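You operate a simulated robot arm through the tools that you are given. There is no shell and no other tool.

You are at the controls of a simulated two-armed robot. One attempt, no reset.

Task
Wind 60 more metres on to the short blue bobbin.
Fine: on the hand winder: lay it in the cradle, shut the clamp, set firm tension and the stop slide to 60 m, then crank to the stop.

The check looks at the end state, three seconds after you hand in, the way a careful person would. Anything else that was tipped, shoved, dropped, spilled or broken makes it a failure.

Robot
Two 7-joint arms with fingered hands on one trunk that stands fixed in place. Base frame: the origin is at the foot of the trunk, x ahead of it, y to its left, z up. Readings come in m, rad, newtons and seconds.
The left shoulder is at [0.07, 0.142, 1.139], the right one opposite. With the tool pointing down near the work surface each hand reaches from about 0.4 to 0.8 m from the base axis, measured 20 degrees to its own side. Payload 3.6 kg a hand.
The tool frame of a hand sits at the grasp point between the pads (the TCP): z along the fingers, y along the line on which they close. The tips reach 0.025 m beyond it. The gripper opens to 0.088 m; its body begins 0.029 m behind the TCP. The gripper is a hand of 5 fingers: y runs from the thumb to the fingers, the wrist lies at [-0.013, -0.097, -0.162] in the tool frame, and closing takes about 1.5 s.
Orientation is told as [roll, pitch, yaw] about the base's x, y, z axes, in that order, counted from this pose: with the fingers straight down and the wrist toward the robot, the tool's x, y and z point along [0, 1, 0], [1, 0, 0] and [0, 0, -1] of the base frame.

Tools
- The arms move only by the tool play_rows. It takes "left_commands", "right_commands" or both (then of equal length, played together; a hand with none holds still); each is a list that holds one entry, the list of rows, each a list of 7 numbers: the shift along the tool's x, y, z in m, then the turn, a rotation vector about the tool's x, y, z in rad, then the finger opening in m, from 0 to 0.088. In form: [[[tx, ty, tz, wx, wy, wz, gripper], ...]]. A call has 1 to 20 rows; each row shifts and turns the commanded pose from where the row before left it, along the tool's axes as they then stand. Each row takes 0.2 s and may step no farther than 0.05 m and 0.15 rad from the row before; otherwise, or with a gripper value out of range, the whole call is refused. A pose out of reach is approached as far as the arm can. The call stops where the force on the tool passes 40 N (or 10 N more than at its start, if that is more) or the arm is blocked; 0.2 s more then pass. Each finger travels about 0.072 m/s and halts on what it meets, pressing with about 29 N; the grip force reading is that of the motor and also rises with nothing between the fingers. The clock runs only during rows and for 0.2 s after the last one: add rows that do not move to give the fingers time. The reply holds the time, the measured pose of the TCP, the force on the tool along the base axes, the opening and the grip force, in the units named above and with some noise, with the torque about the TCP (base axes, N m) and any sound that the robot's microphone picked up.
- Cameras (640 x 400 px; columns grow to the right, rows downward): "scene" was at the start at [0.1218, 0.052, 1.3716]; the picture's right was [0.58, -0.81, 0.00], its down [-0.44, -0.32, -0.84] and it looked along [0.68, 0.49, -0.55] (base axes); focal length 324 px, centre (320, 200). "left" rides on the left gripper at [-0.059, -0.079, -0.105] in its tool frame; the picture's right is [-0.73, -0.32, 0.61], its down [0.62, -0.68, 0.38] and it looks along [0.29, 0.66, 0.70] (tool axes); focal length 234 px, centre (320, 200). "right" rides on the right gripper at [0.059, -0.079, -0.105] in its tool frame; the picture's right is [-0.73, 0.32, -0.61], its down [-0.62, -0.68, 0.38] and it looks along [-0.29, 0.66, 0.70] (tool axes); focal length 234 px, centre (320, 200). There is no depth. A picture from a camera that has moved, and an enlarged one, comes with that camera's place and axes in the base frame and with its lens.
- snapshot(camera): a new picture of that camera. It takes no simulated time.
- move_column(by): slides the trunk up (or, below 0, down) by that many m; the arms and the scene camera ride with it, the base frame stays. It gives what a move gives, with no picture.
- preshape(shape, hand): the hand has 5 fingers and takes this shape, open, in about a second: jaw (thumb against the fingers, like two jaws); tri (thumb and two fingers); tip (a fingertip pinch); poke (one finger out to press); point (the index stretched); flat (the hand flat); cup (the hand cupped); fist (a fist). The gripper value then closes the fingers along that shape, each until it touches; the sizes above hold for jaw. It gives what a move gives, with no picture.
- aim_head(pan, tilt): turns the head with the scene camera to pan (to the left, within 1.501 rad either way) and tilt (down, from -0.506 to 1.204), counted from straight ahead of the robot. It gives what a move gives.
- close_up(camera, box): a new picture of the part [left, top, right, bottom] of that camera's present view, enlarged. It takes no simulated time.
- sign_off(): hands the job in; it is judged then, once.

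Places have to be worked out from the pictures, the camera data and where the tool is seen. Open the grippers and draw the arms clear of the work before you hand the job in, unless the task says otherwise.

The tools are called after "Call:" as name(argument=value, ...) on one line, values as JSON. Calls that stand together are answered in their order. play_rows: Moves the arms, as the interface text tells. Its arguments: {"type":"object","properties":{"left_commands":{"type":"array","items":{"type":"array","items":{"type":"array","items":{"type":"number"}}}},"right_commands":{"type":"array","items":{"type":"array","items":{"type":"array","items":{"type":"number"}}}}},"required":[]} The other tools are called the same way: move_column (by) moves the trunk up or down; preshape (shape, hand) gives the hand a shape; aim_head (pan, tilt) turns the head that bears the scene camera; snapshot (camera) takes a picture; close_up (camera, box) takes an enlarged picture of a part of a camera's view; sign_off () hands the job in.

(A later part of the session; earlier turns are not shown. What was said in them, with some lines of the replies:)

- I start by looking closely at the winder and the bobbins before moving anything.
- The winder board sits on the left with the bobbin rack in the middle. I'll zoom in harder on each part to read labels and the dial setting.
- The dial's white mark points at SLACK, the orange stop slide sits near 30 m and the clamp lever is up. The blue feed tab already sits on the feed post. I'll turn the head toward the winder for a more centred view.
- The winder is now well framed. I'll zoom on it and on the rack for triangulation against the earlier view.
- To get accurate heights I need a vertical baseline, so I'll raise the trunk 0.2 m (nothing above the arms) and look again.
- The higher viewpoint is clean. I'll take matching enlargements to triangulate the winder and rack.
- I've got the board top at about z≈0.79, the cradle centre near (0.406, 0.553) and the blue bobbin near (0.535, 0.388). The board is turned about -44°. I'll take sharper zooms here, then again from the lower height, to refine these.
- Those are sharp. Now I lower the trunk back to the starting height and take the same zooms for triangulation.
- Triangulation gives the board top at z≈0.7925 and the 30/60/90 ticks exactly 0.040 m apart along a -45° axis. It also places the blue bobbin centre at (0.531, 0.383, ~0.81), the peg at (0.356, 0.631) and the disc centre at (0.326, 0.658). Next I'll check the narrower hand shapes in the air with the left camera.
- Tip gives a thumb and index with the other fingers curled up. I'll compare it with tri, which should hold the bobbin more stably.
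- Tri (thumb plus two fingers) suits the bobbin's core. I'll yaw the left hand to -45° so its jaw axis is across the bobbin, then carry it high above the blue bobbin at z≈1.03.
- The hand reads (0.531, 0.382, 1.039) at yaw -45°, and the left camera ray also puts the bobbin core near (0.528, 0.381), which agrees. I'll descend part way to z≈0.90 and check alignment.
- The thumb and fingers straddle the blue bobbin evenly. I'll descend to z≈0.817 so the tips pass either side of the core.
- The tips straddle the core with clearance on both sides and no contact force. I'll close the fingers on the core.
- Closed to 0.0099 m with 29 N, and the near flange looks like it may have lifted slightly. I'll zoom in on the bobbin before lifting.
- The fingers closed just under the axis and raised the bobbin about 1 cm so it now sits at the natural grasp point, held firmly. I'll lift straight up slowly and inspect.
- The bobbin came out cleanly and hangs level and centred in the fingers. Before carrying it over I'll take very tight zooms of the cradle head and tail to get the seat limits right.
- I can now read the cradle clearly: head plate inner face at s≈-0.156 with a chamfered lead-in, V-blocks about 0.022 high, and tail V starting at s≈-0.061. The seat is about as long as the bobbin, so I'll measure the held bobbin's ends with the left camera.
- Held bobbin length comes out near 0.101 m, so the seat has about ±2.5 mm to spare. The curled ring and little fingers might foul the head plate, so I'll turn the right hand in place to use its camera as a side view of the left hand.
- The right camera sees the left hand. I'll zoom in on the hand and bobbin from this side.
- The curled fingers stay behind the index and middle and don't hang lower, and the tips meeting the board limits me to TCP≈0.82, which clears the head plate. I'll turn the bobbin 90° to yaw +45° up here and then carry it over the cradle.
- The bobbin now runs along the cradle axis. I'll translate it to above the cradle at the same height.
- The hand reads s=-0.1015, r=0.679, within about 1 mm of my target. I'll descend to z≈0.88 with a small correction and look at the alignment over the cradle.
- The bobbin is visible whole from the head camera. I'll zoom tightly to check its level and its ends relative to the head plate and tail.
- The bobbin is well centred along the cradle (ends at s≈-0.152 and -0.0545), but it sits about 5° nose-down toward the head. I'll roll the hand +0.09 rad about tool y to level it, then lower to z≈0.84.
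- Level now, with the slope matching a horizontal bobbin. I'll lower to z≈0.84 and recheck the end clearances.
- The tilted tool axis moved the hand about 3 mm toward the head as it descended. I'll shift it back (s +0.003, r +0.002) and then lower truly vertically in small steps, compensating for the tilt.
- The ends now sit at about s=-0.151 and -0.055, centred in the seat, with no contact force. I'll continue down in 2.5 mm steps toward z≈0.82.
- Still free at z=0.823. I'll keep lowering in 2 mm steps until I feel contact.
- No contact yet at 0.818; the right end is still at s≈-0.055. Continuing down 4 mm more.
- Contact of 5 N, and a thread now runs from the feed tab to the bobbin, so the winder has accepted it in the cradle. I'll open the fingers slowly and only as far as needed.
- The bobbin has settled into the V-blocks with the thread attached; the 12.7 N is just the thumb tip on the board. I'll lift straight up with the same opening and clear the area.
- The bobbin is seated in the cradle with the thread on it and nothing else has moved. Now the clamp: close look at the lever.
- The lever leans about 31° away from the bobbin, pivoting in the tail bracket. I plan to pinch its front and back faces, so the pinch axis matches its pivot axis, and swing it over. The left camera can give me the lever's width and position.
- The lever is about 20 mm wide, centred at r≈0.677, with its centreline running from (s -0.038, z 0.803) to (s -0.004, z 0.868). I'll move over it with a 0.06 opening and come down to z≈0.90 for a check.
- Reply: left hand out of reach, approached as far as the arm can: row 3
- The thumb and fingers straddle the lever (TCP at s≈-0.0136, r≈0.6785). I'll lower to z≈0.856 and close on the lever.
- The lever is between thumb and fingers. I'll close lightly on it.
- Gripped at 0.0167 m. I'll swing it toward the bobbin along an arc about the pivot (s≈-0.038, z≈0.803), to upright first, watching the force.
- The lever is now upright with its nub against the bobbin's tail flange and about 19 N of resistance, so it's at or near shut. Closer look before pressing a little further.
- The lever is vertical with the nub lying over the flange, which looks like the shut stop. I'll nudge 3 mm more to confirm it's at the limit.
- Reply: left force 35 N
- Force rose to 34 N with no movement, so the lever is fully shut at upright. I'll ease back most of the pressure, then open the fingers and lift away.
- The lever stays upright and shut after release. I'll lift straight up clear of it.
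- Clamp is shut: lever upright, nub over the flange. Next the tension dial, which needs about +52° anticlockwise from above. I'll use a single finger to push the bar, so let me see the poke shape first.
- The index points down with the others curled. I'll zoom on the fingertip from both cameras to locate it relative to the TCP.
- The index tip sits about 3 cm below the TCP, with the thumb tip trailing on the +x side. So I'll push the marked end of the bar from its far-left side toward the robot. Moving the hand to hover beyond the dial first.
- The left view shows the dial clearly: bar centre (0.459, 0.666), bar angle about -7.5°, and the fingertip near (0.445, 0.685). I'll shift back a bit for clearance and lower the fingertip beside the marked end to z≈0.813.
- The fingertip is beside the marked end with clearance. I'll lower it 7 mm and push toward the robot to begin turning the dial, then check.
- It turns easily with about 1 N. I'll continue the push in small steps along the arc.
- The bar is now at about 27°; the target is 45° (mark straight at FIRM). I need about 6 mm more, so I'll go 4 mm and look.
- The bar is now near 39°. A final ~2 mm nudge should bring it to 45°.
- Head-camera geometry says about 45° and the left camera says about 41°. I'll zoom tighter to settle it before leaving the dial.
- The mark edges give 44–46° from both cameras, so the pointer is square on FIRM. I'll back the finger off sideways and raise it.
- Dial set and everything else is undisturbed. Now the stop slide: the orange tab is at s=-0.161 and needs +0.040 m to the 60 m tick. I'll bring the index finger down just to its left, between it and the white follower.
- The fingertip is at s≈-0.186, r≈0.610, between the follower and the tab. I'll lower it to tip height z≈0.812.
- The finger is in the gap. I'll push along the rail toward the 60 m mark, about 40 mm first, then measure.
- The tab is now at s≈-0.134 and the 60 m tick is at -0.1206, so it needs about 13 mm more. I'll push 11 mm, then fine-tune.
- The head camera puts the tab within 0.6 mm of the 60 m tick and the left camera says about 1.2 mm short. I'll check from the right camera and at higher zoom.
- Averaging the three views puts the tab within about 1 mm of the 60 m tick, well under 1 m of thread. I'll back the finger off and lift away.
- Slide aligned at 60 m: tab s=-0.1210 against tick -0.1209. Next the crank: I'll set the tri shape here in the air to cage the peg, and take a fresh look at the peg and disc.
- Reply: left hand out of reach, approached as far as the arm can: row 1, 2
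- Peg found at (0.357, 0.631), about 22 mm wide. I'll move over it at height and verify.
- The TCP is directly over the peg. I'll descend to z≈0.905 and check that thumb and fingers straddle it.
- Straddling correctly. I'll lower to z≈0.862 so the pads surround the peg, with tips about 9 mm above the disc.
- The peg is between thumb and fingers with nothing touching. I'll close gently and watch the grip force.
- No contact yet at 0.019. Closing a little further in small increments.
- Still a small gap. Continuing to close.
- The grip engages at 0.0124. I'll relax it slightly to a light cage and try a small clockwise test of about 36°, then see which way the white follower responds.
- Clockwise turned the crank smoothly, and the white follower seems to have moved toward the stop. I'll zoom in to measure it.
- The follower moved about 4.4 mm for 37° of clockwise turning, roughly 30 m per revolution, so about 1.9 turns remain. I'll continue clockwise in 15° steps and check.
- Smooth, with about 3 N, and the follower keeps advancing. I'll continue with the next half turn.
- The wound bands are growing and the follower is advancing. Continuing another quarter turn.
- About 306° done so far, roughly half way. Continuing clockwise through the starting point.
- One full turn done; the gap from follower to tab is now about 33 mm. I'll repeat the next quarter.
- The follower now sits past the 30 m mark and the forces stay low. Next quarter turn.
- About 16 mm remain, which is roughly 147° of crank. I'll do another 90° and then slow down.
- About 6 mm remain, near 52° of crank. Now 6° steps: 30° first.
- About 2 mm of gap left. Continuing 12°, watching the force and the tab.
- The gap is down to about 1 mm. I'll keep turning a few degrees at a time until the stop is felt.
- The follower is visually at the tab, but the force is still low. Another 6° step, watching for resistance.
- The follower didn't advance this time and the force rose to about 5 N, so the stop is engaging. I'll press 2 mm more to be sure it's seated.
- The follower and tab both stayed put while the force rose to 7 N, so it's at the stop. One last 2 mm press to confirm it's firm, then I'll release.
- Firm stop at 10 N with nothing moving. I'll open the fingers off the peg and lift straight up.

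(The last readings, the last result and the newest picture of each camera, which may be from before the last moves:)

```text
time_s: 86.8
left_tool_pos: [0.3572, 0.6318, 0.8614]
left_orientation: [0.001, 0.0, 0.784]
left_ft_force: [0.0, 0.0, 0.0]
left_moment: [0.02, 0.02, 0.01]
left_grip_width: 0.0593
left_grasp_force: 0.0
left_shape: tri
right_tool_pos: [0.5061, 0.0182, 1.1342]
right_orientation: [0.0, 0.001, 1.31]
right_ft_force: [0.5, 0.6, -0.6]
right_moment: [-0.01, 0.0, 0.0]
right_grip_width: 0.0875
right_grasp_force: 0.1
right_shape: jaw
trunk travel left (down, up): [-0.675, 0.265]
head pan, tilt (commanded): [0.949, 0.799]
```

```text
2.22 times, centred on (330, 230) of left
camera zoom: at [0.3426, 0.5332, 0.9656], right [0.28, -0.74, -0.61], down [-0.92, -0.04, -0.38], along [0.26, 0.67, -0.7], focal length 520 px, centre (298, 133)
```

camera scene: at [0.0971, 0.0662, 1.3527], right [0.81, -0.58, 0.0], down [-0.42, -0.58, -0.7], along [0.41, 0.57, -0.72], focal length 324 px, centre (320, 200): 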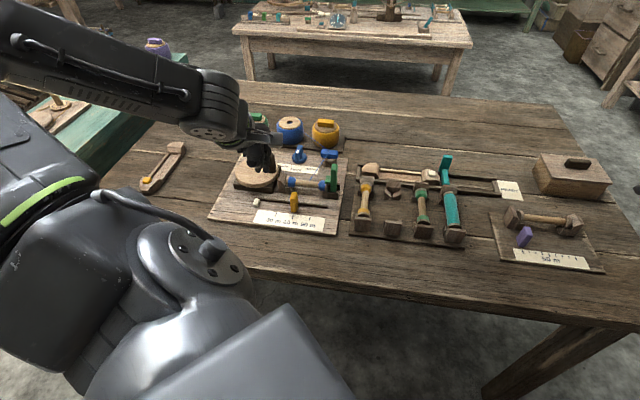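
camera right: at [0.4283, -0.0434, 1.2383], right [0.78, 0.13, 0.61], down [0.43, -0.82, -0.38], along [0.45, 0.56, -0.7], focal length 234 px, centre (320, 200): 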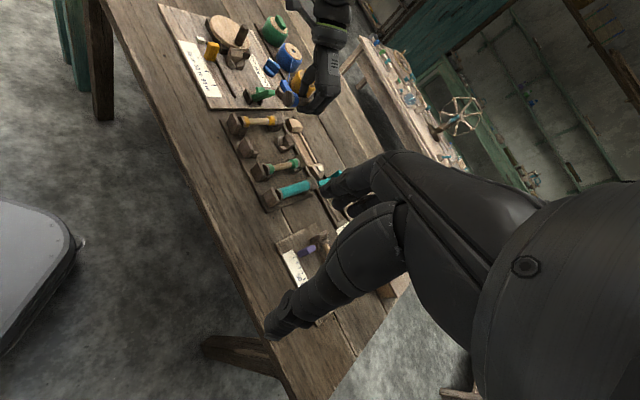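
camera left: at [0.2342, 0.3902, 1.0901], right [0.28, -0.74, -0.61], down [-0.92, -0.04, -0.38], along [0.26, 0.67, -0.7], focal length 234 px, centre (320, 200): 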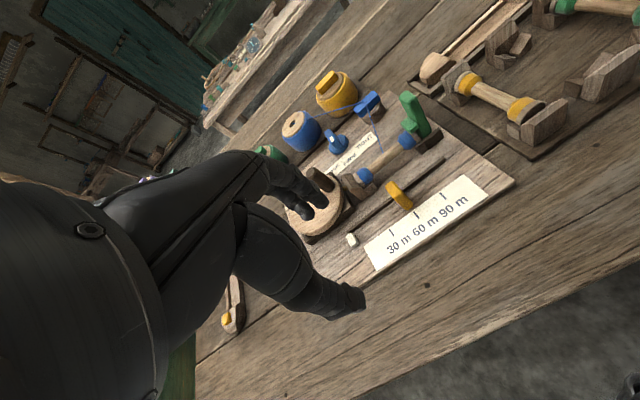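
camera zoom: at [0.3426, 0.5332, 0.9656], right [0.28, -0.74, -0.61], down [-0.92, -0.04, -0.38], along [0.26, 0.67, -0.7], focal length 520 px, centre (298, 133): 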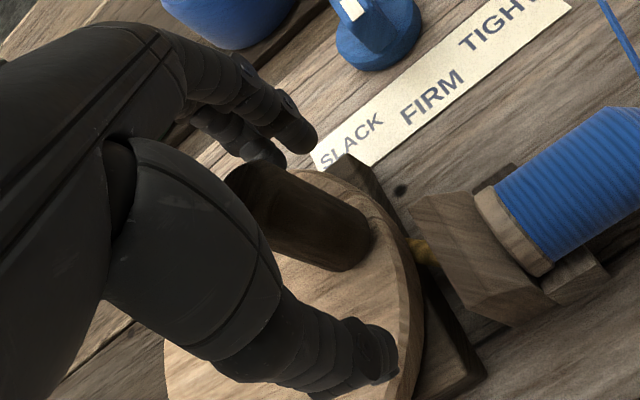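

The peg is free and there is no contact force. I'll lift straight up and then check the whole winder.

Call:
play_rows(left_commands=[[[0, 0, -0.015, 0, 0, 0, 0.06], [0, 0, -0.03, 0, 0, 0, 0.06], [0, 0, -0.035, 0, 0, 0, 0.06], [0, 0, -0.035, 0, 0, 0, 0.06], [0, 0, -0.035, 0, 0, 0, 0.06], [0, 0, -0.035, 0, 0, 0, 0.06], [0, 0, 0, 0, 0, 0, 0.06]]])

Call:
close_up(camera="scene", box=[200, 140, 360, 240])

Call:
close_up(camera="right", box=[170, 0, 310, 110])

Call:
snapshot(camera="scene")

```text
time_s: 88.4
left_tool_pos: [0.3577, 0.6316, 1.046]
left_orientation: [0.001, 0.0, 0.787]
left_ft_force: [0.0, 0.4, 0.0]
left_moment: [-0.02, 0.02, 0.01]
left_grip_width: 0.0596
left_grasp_force: 0.1
left_shape: tri
right_tool_pos: [0.5056, 0.0182, 1.1335]
right_orientation: [0.0, 0.001, 1.311]
right_ft_force: [-0.7, -0.6, 0.4]
right_moment: [0.01, -0.01, -0.01]
right_grip_width: 0.0875
right_grasp_force: 0.2
right_shape: jaw
trunk travel left (down, up): [-0.675, 0.265]
head pan, tilt (commanded): [0.949, 0.799]
```

```text
4.00 times, centred on (280, 190) of scene
camera zoom: at [0.0967, 0.0659, 1.3527], right [0.81, -0.58, 0.0], down [-0.42, -0.58, -0.7], along [0.41, 0.57, -0.72], focal length 1294 px, centre (480, 240)
```

zoom: 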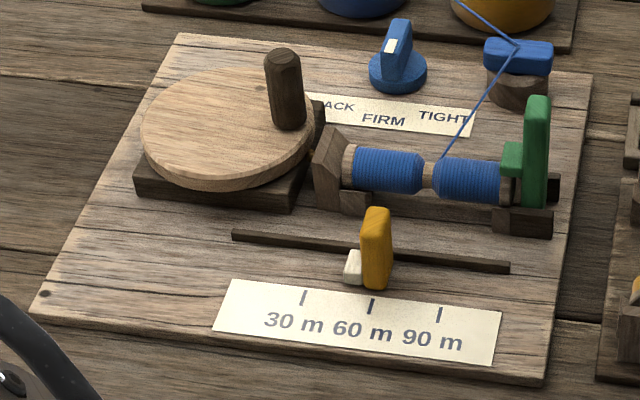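

```text
3.64 times, centred on (240, 55) of right
camera zoom: at [0.4284, -0.0431, 1.2382], right [0.78, 0.13, 0.61], down [0.43, -0.82, -0.38], along [0.45, 0.56, -0.7], focal length 852 px, centre (611, 727)
```

zoom: 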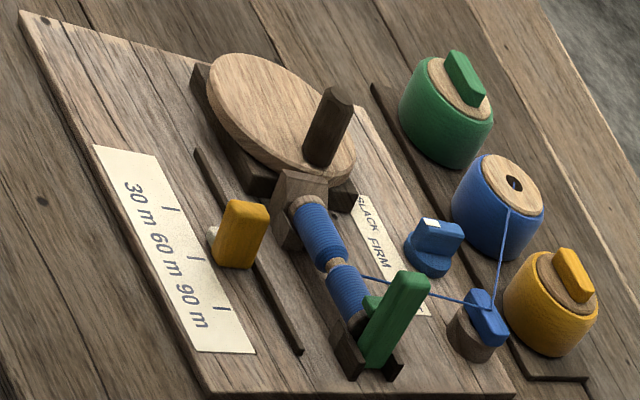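

```text
taken
camera scene: at [0.0967, 0.0659, 1.3527], right [0.81, -0.58, 0.0], down [-0.42, -0.58, -0.7], along [0.41, 0.57, -0.72], focal length 324 px, centre (320, 200)
```

scene: 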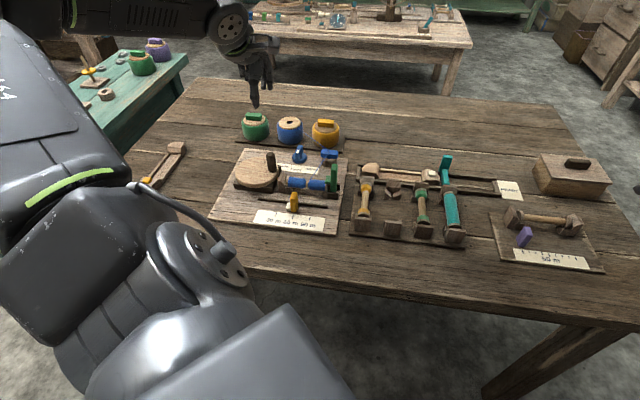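

Everything reads right. The bobbin is wound and clamped, the dial is at FIRM, the slide is at 60 m with the follower against it, and the peg is back at its start after exactly two turns. I'll open the left hand fully and return both arms to their clear starting poses.

Call:
play_rows(left_commands=[[[0, 0, -0.03, 0, 0, 0, 0.07], [0, 0, -0.03, 0, 0, 0, 0.08], [0, 0, -0.028, 0, 0, 0, 0.088], [0, 0, 0, 0, 0, 0.131, 0.088], [0, 0, 0, 0, 0, 0.131, 0.088], [0, 0, 0, 0, 0, 0.131, 0.088], [0, 0, 0, 0, 0, 0.131, 0.088], [0, 0, 0, 0, 0, 0.131, 0.088], [0, 0, 0, 0, 0, 0.13, 0.088], [-0.035, -0.0046, 0, 0, 0, 0, 0.088], [-0.035, -0.0046, 0, 0, 0, 0, 0.088], [-0.035, -0.0046, 0, 0, 0, 0, 0.088], [-0.035, -0.0046, 0, 0, 0, 0, 0.088], [-0.035, -0.0046, 0, 0, 0, 0, 0.088], [0, 0, 0, 0, 0, 0, 0.088]]], right_commands=[[[0, 0, 0, 0, 0, 0, 0.088], [0, 0, 0, 0, 0, 0.131, 0.088], [0, 0, 0, 0, 0, 0.131, 0.088], [0, 0, 0, 0, 0, 0.131, 0.088], [0, 0, 0, 0, 0, 0.131, 0.088], [0, 0, 0, 0, 0, 0.131, 0.088], [0, 0, 0, 0, 0, 0.131, 0.088], [0, 0, 0, 0, 0, 0.131, 0.088], [0, 0, 0, 0, 0, 0.131, 0.088], [0, 0, 0, 0, 0, 0.131, 0.088], [0, 0, 0, 0, 0, 0.131, 0.088], [0, 0, 0, 0, 0, 0, 0.088], [0, 0, 0, 0, 0, 0, 0.088], [0, 0, 0, 0, 0, 0, 0.088], [0, 0, 0, 0, 0, 0, 0.088]]])

Call:
snapshot(camera="scene")

Call:
close_up(camera="scene", box=[200, 140, 360, 240])

Call:
close_up(camera="scene", box=[340, 150, 480, 250])

```text
time_s: 91.6
left_tool_pos: [0.3362, 0.4582, 1.1344]
left_orientation: [-0.001, 0.001, 0.001]
left_ft_force: [0.3, 0.1, 0.0]
left_moment: [0.03, -0.02, 0.01]
left_grip_width: 0.0877
left_grasp_force: 0.1
left_shape: tri
right_tool_pos: [0.5048, 0.0203, 1.1339]
right_orientation: [-0.001, -0.001, 0.0]
right_ft_force: [-0.4, -1.3, 1.2]
right_moment: [-0.01, 0.01, 0.01]
right_grip_width: 0.0879
right_grasp_force: 0.1
right_shape: jaw
trunk travel left (down, up): [-0.675, 0.265]
head pan, tilt (commanded): [0.949, 0.799]
```

```text
taken
camera scene: at [0.0966, 0.0661, 1.3527], right [0.81, -0.58, 0.0], down [-0.42, -0.58, -0.7], along [0.41, 0.57, -0.72], focal length 324 px, centre (320, 200)
```

scene: 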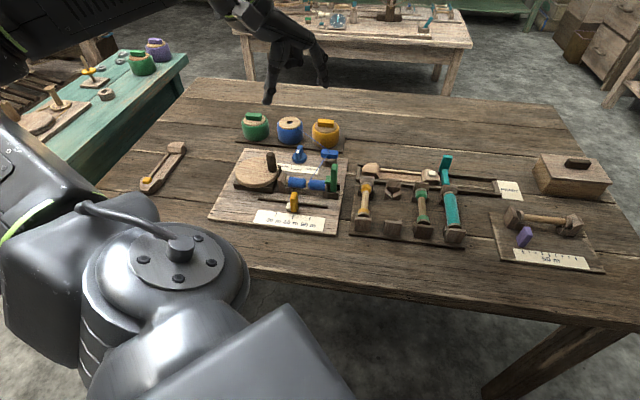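

```text
4.00 times, centred on (280, 190) of scene
camera zoom: at [0.0966, 0.0661, 1.3527], right [0.81, -0.58, 0.0], down [-0.42, -0.58, -0.7], along [0.41, 0.57, -0.72], focal length 1294 px, centre (480, 240)
```

zoom: 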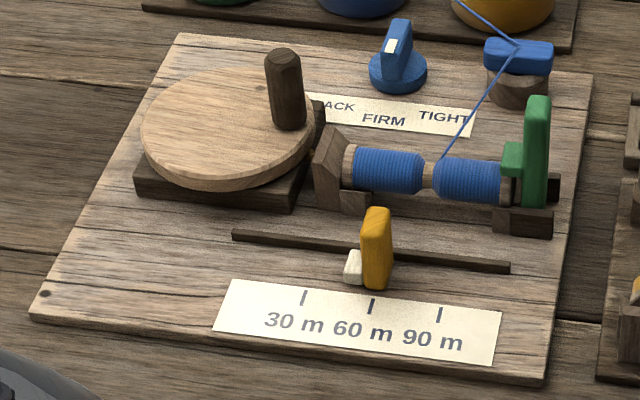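

```text
4.00 times, centred on (410, 200) of scene
camera zoom: at [0.0966, 0.0661, 1.3527], right [0.81, -0.58, 0.0], down [-0.42, -0.58, -0.7], along [0.41, 0.57, -0.72], focal length 1294 px, centre (-40, 200)
```

zoom: 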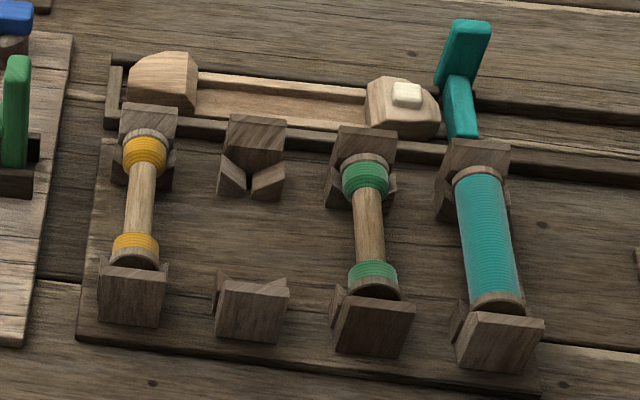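

Both arms are clear and open, and nothing else on the table has moved. The blue bobbin is clamped and wound, tension is at FIRM, the slide is at 60 m and the crank is at its stop, so I'm handing in.

Call:
sign_off()

```text
The job is handed in.
```

The short blue bobbin now has 60 more metres on it, and I've handed the job in. No result has come back yet.

- **Bobbin:** it is still in the winder cradle with the blue thread attached, and the clamp is shut.
- **Tension:** the dial points at FIRM, to within about 2°.
- **Stop slide:** it is set at the 60 m mark, to within about 1 mm (less than 1 m of thread).
- **Crank:** I turned it two full turns clockwise. The white counter block came up against the slide, and pressing harder (about 10 N) moved nothing.

Both hands are open and back at their starting positions. In the final pictures nothing else on the table was tipped or moved.
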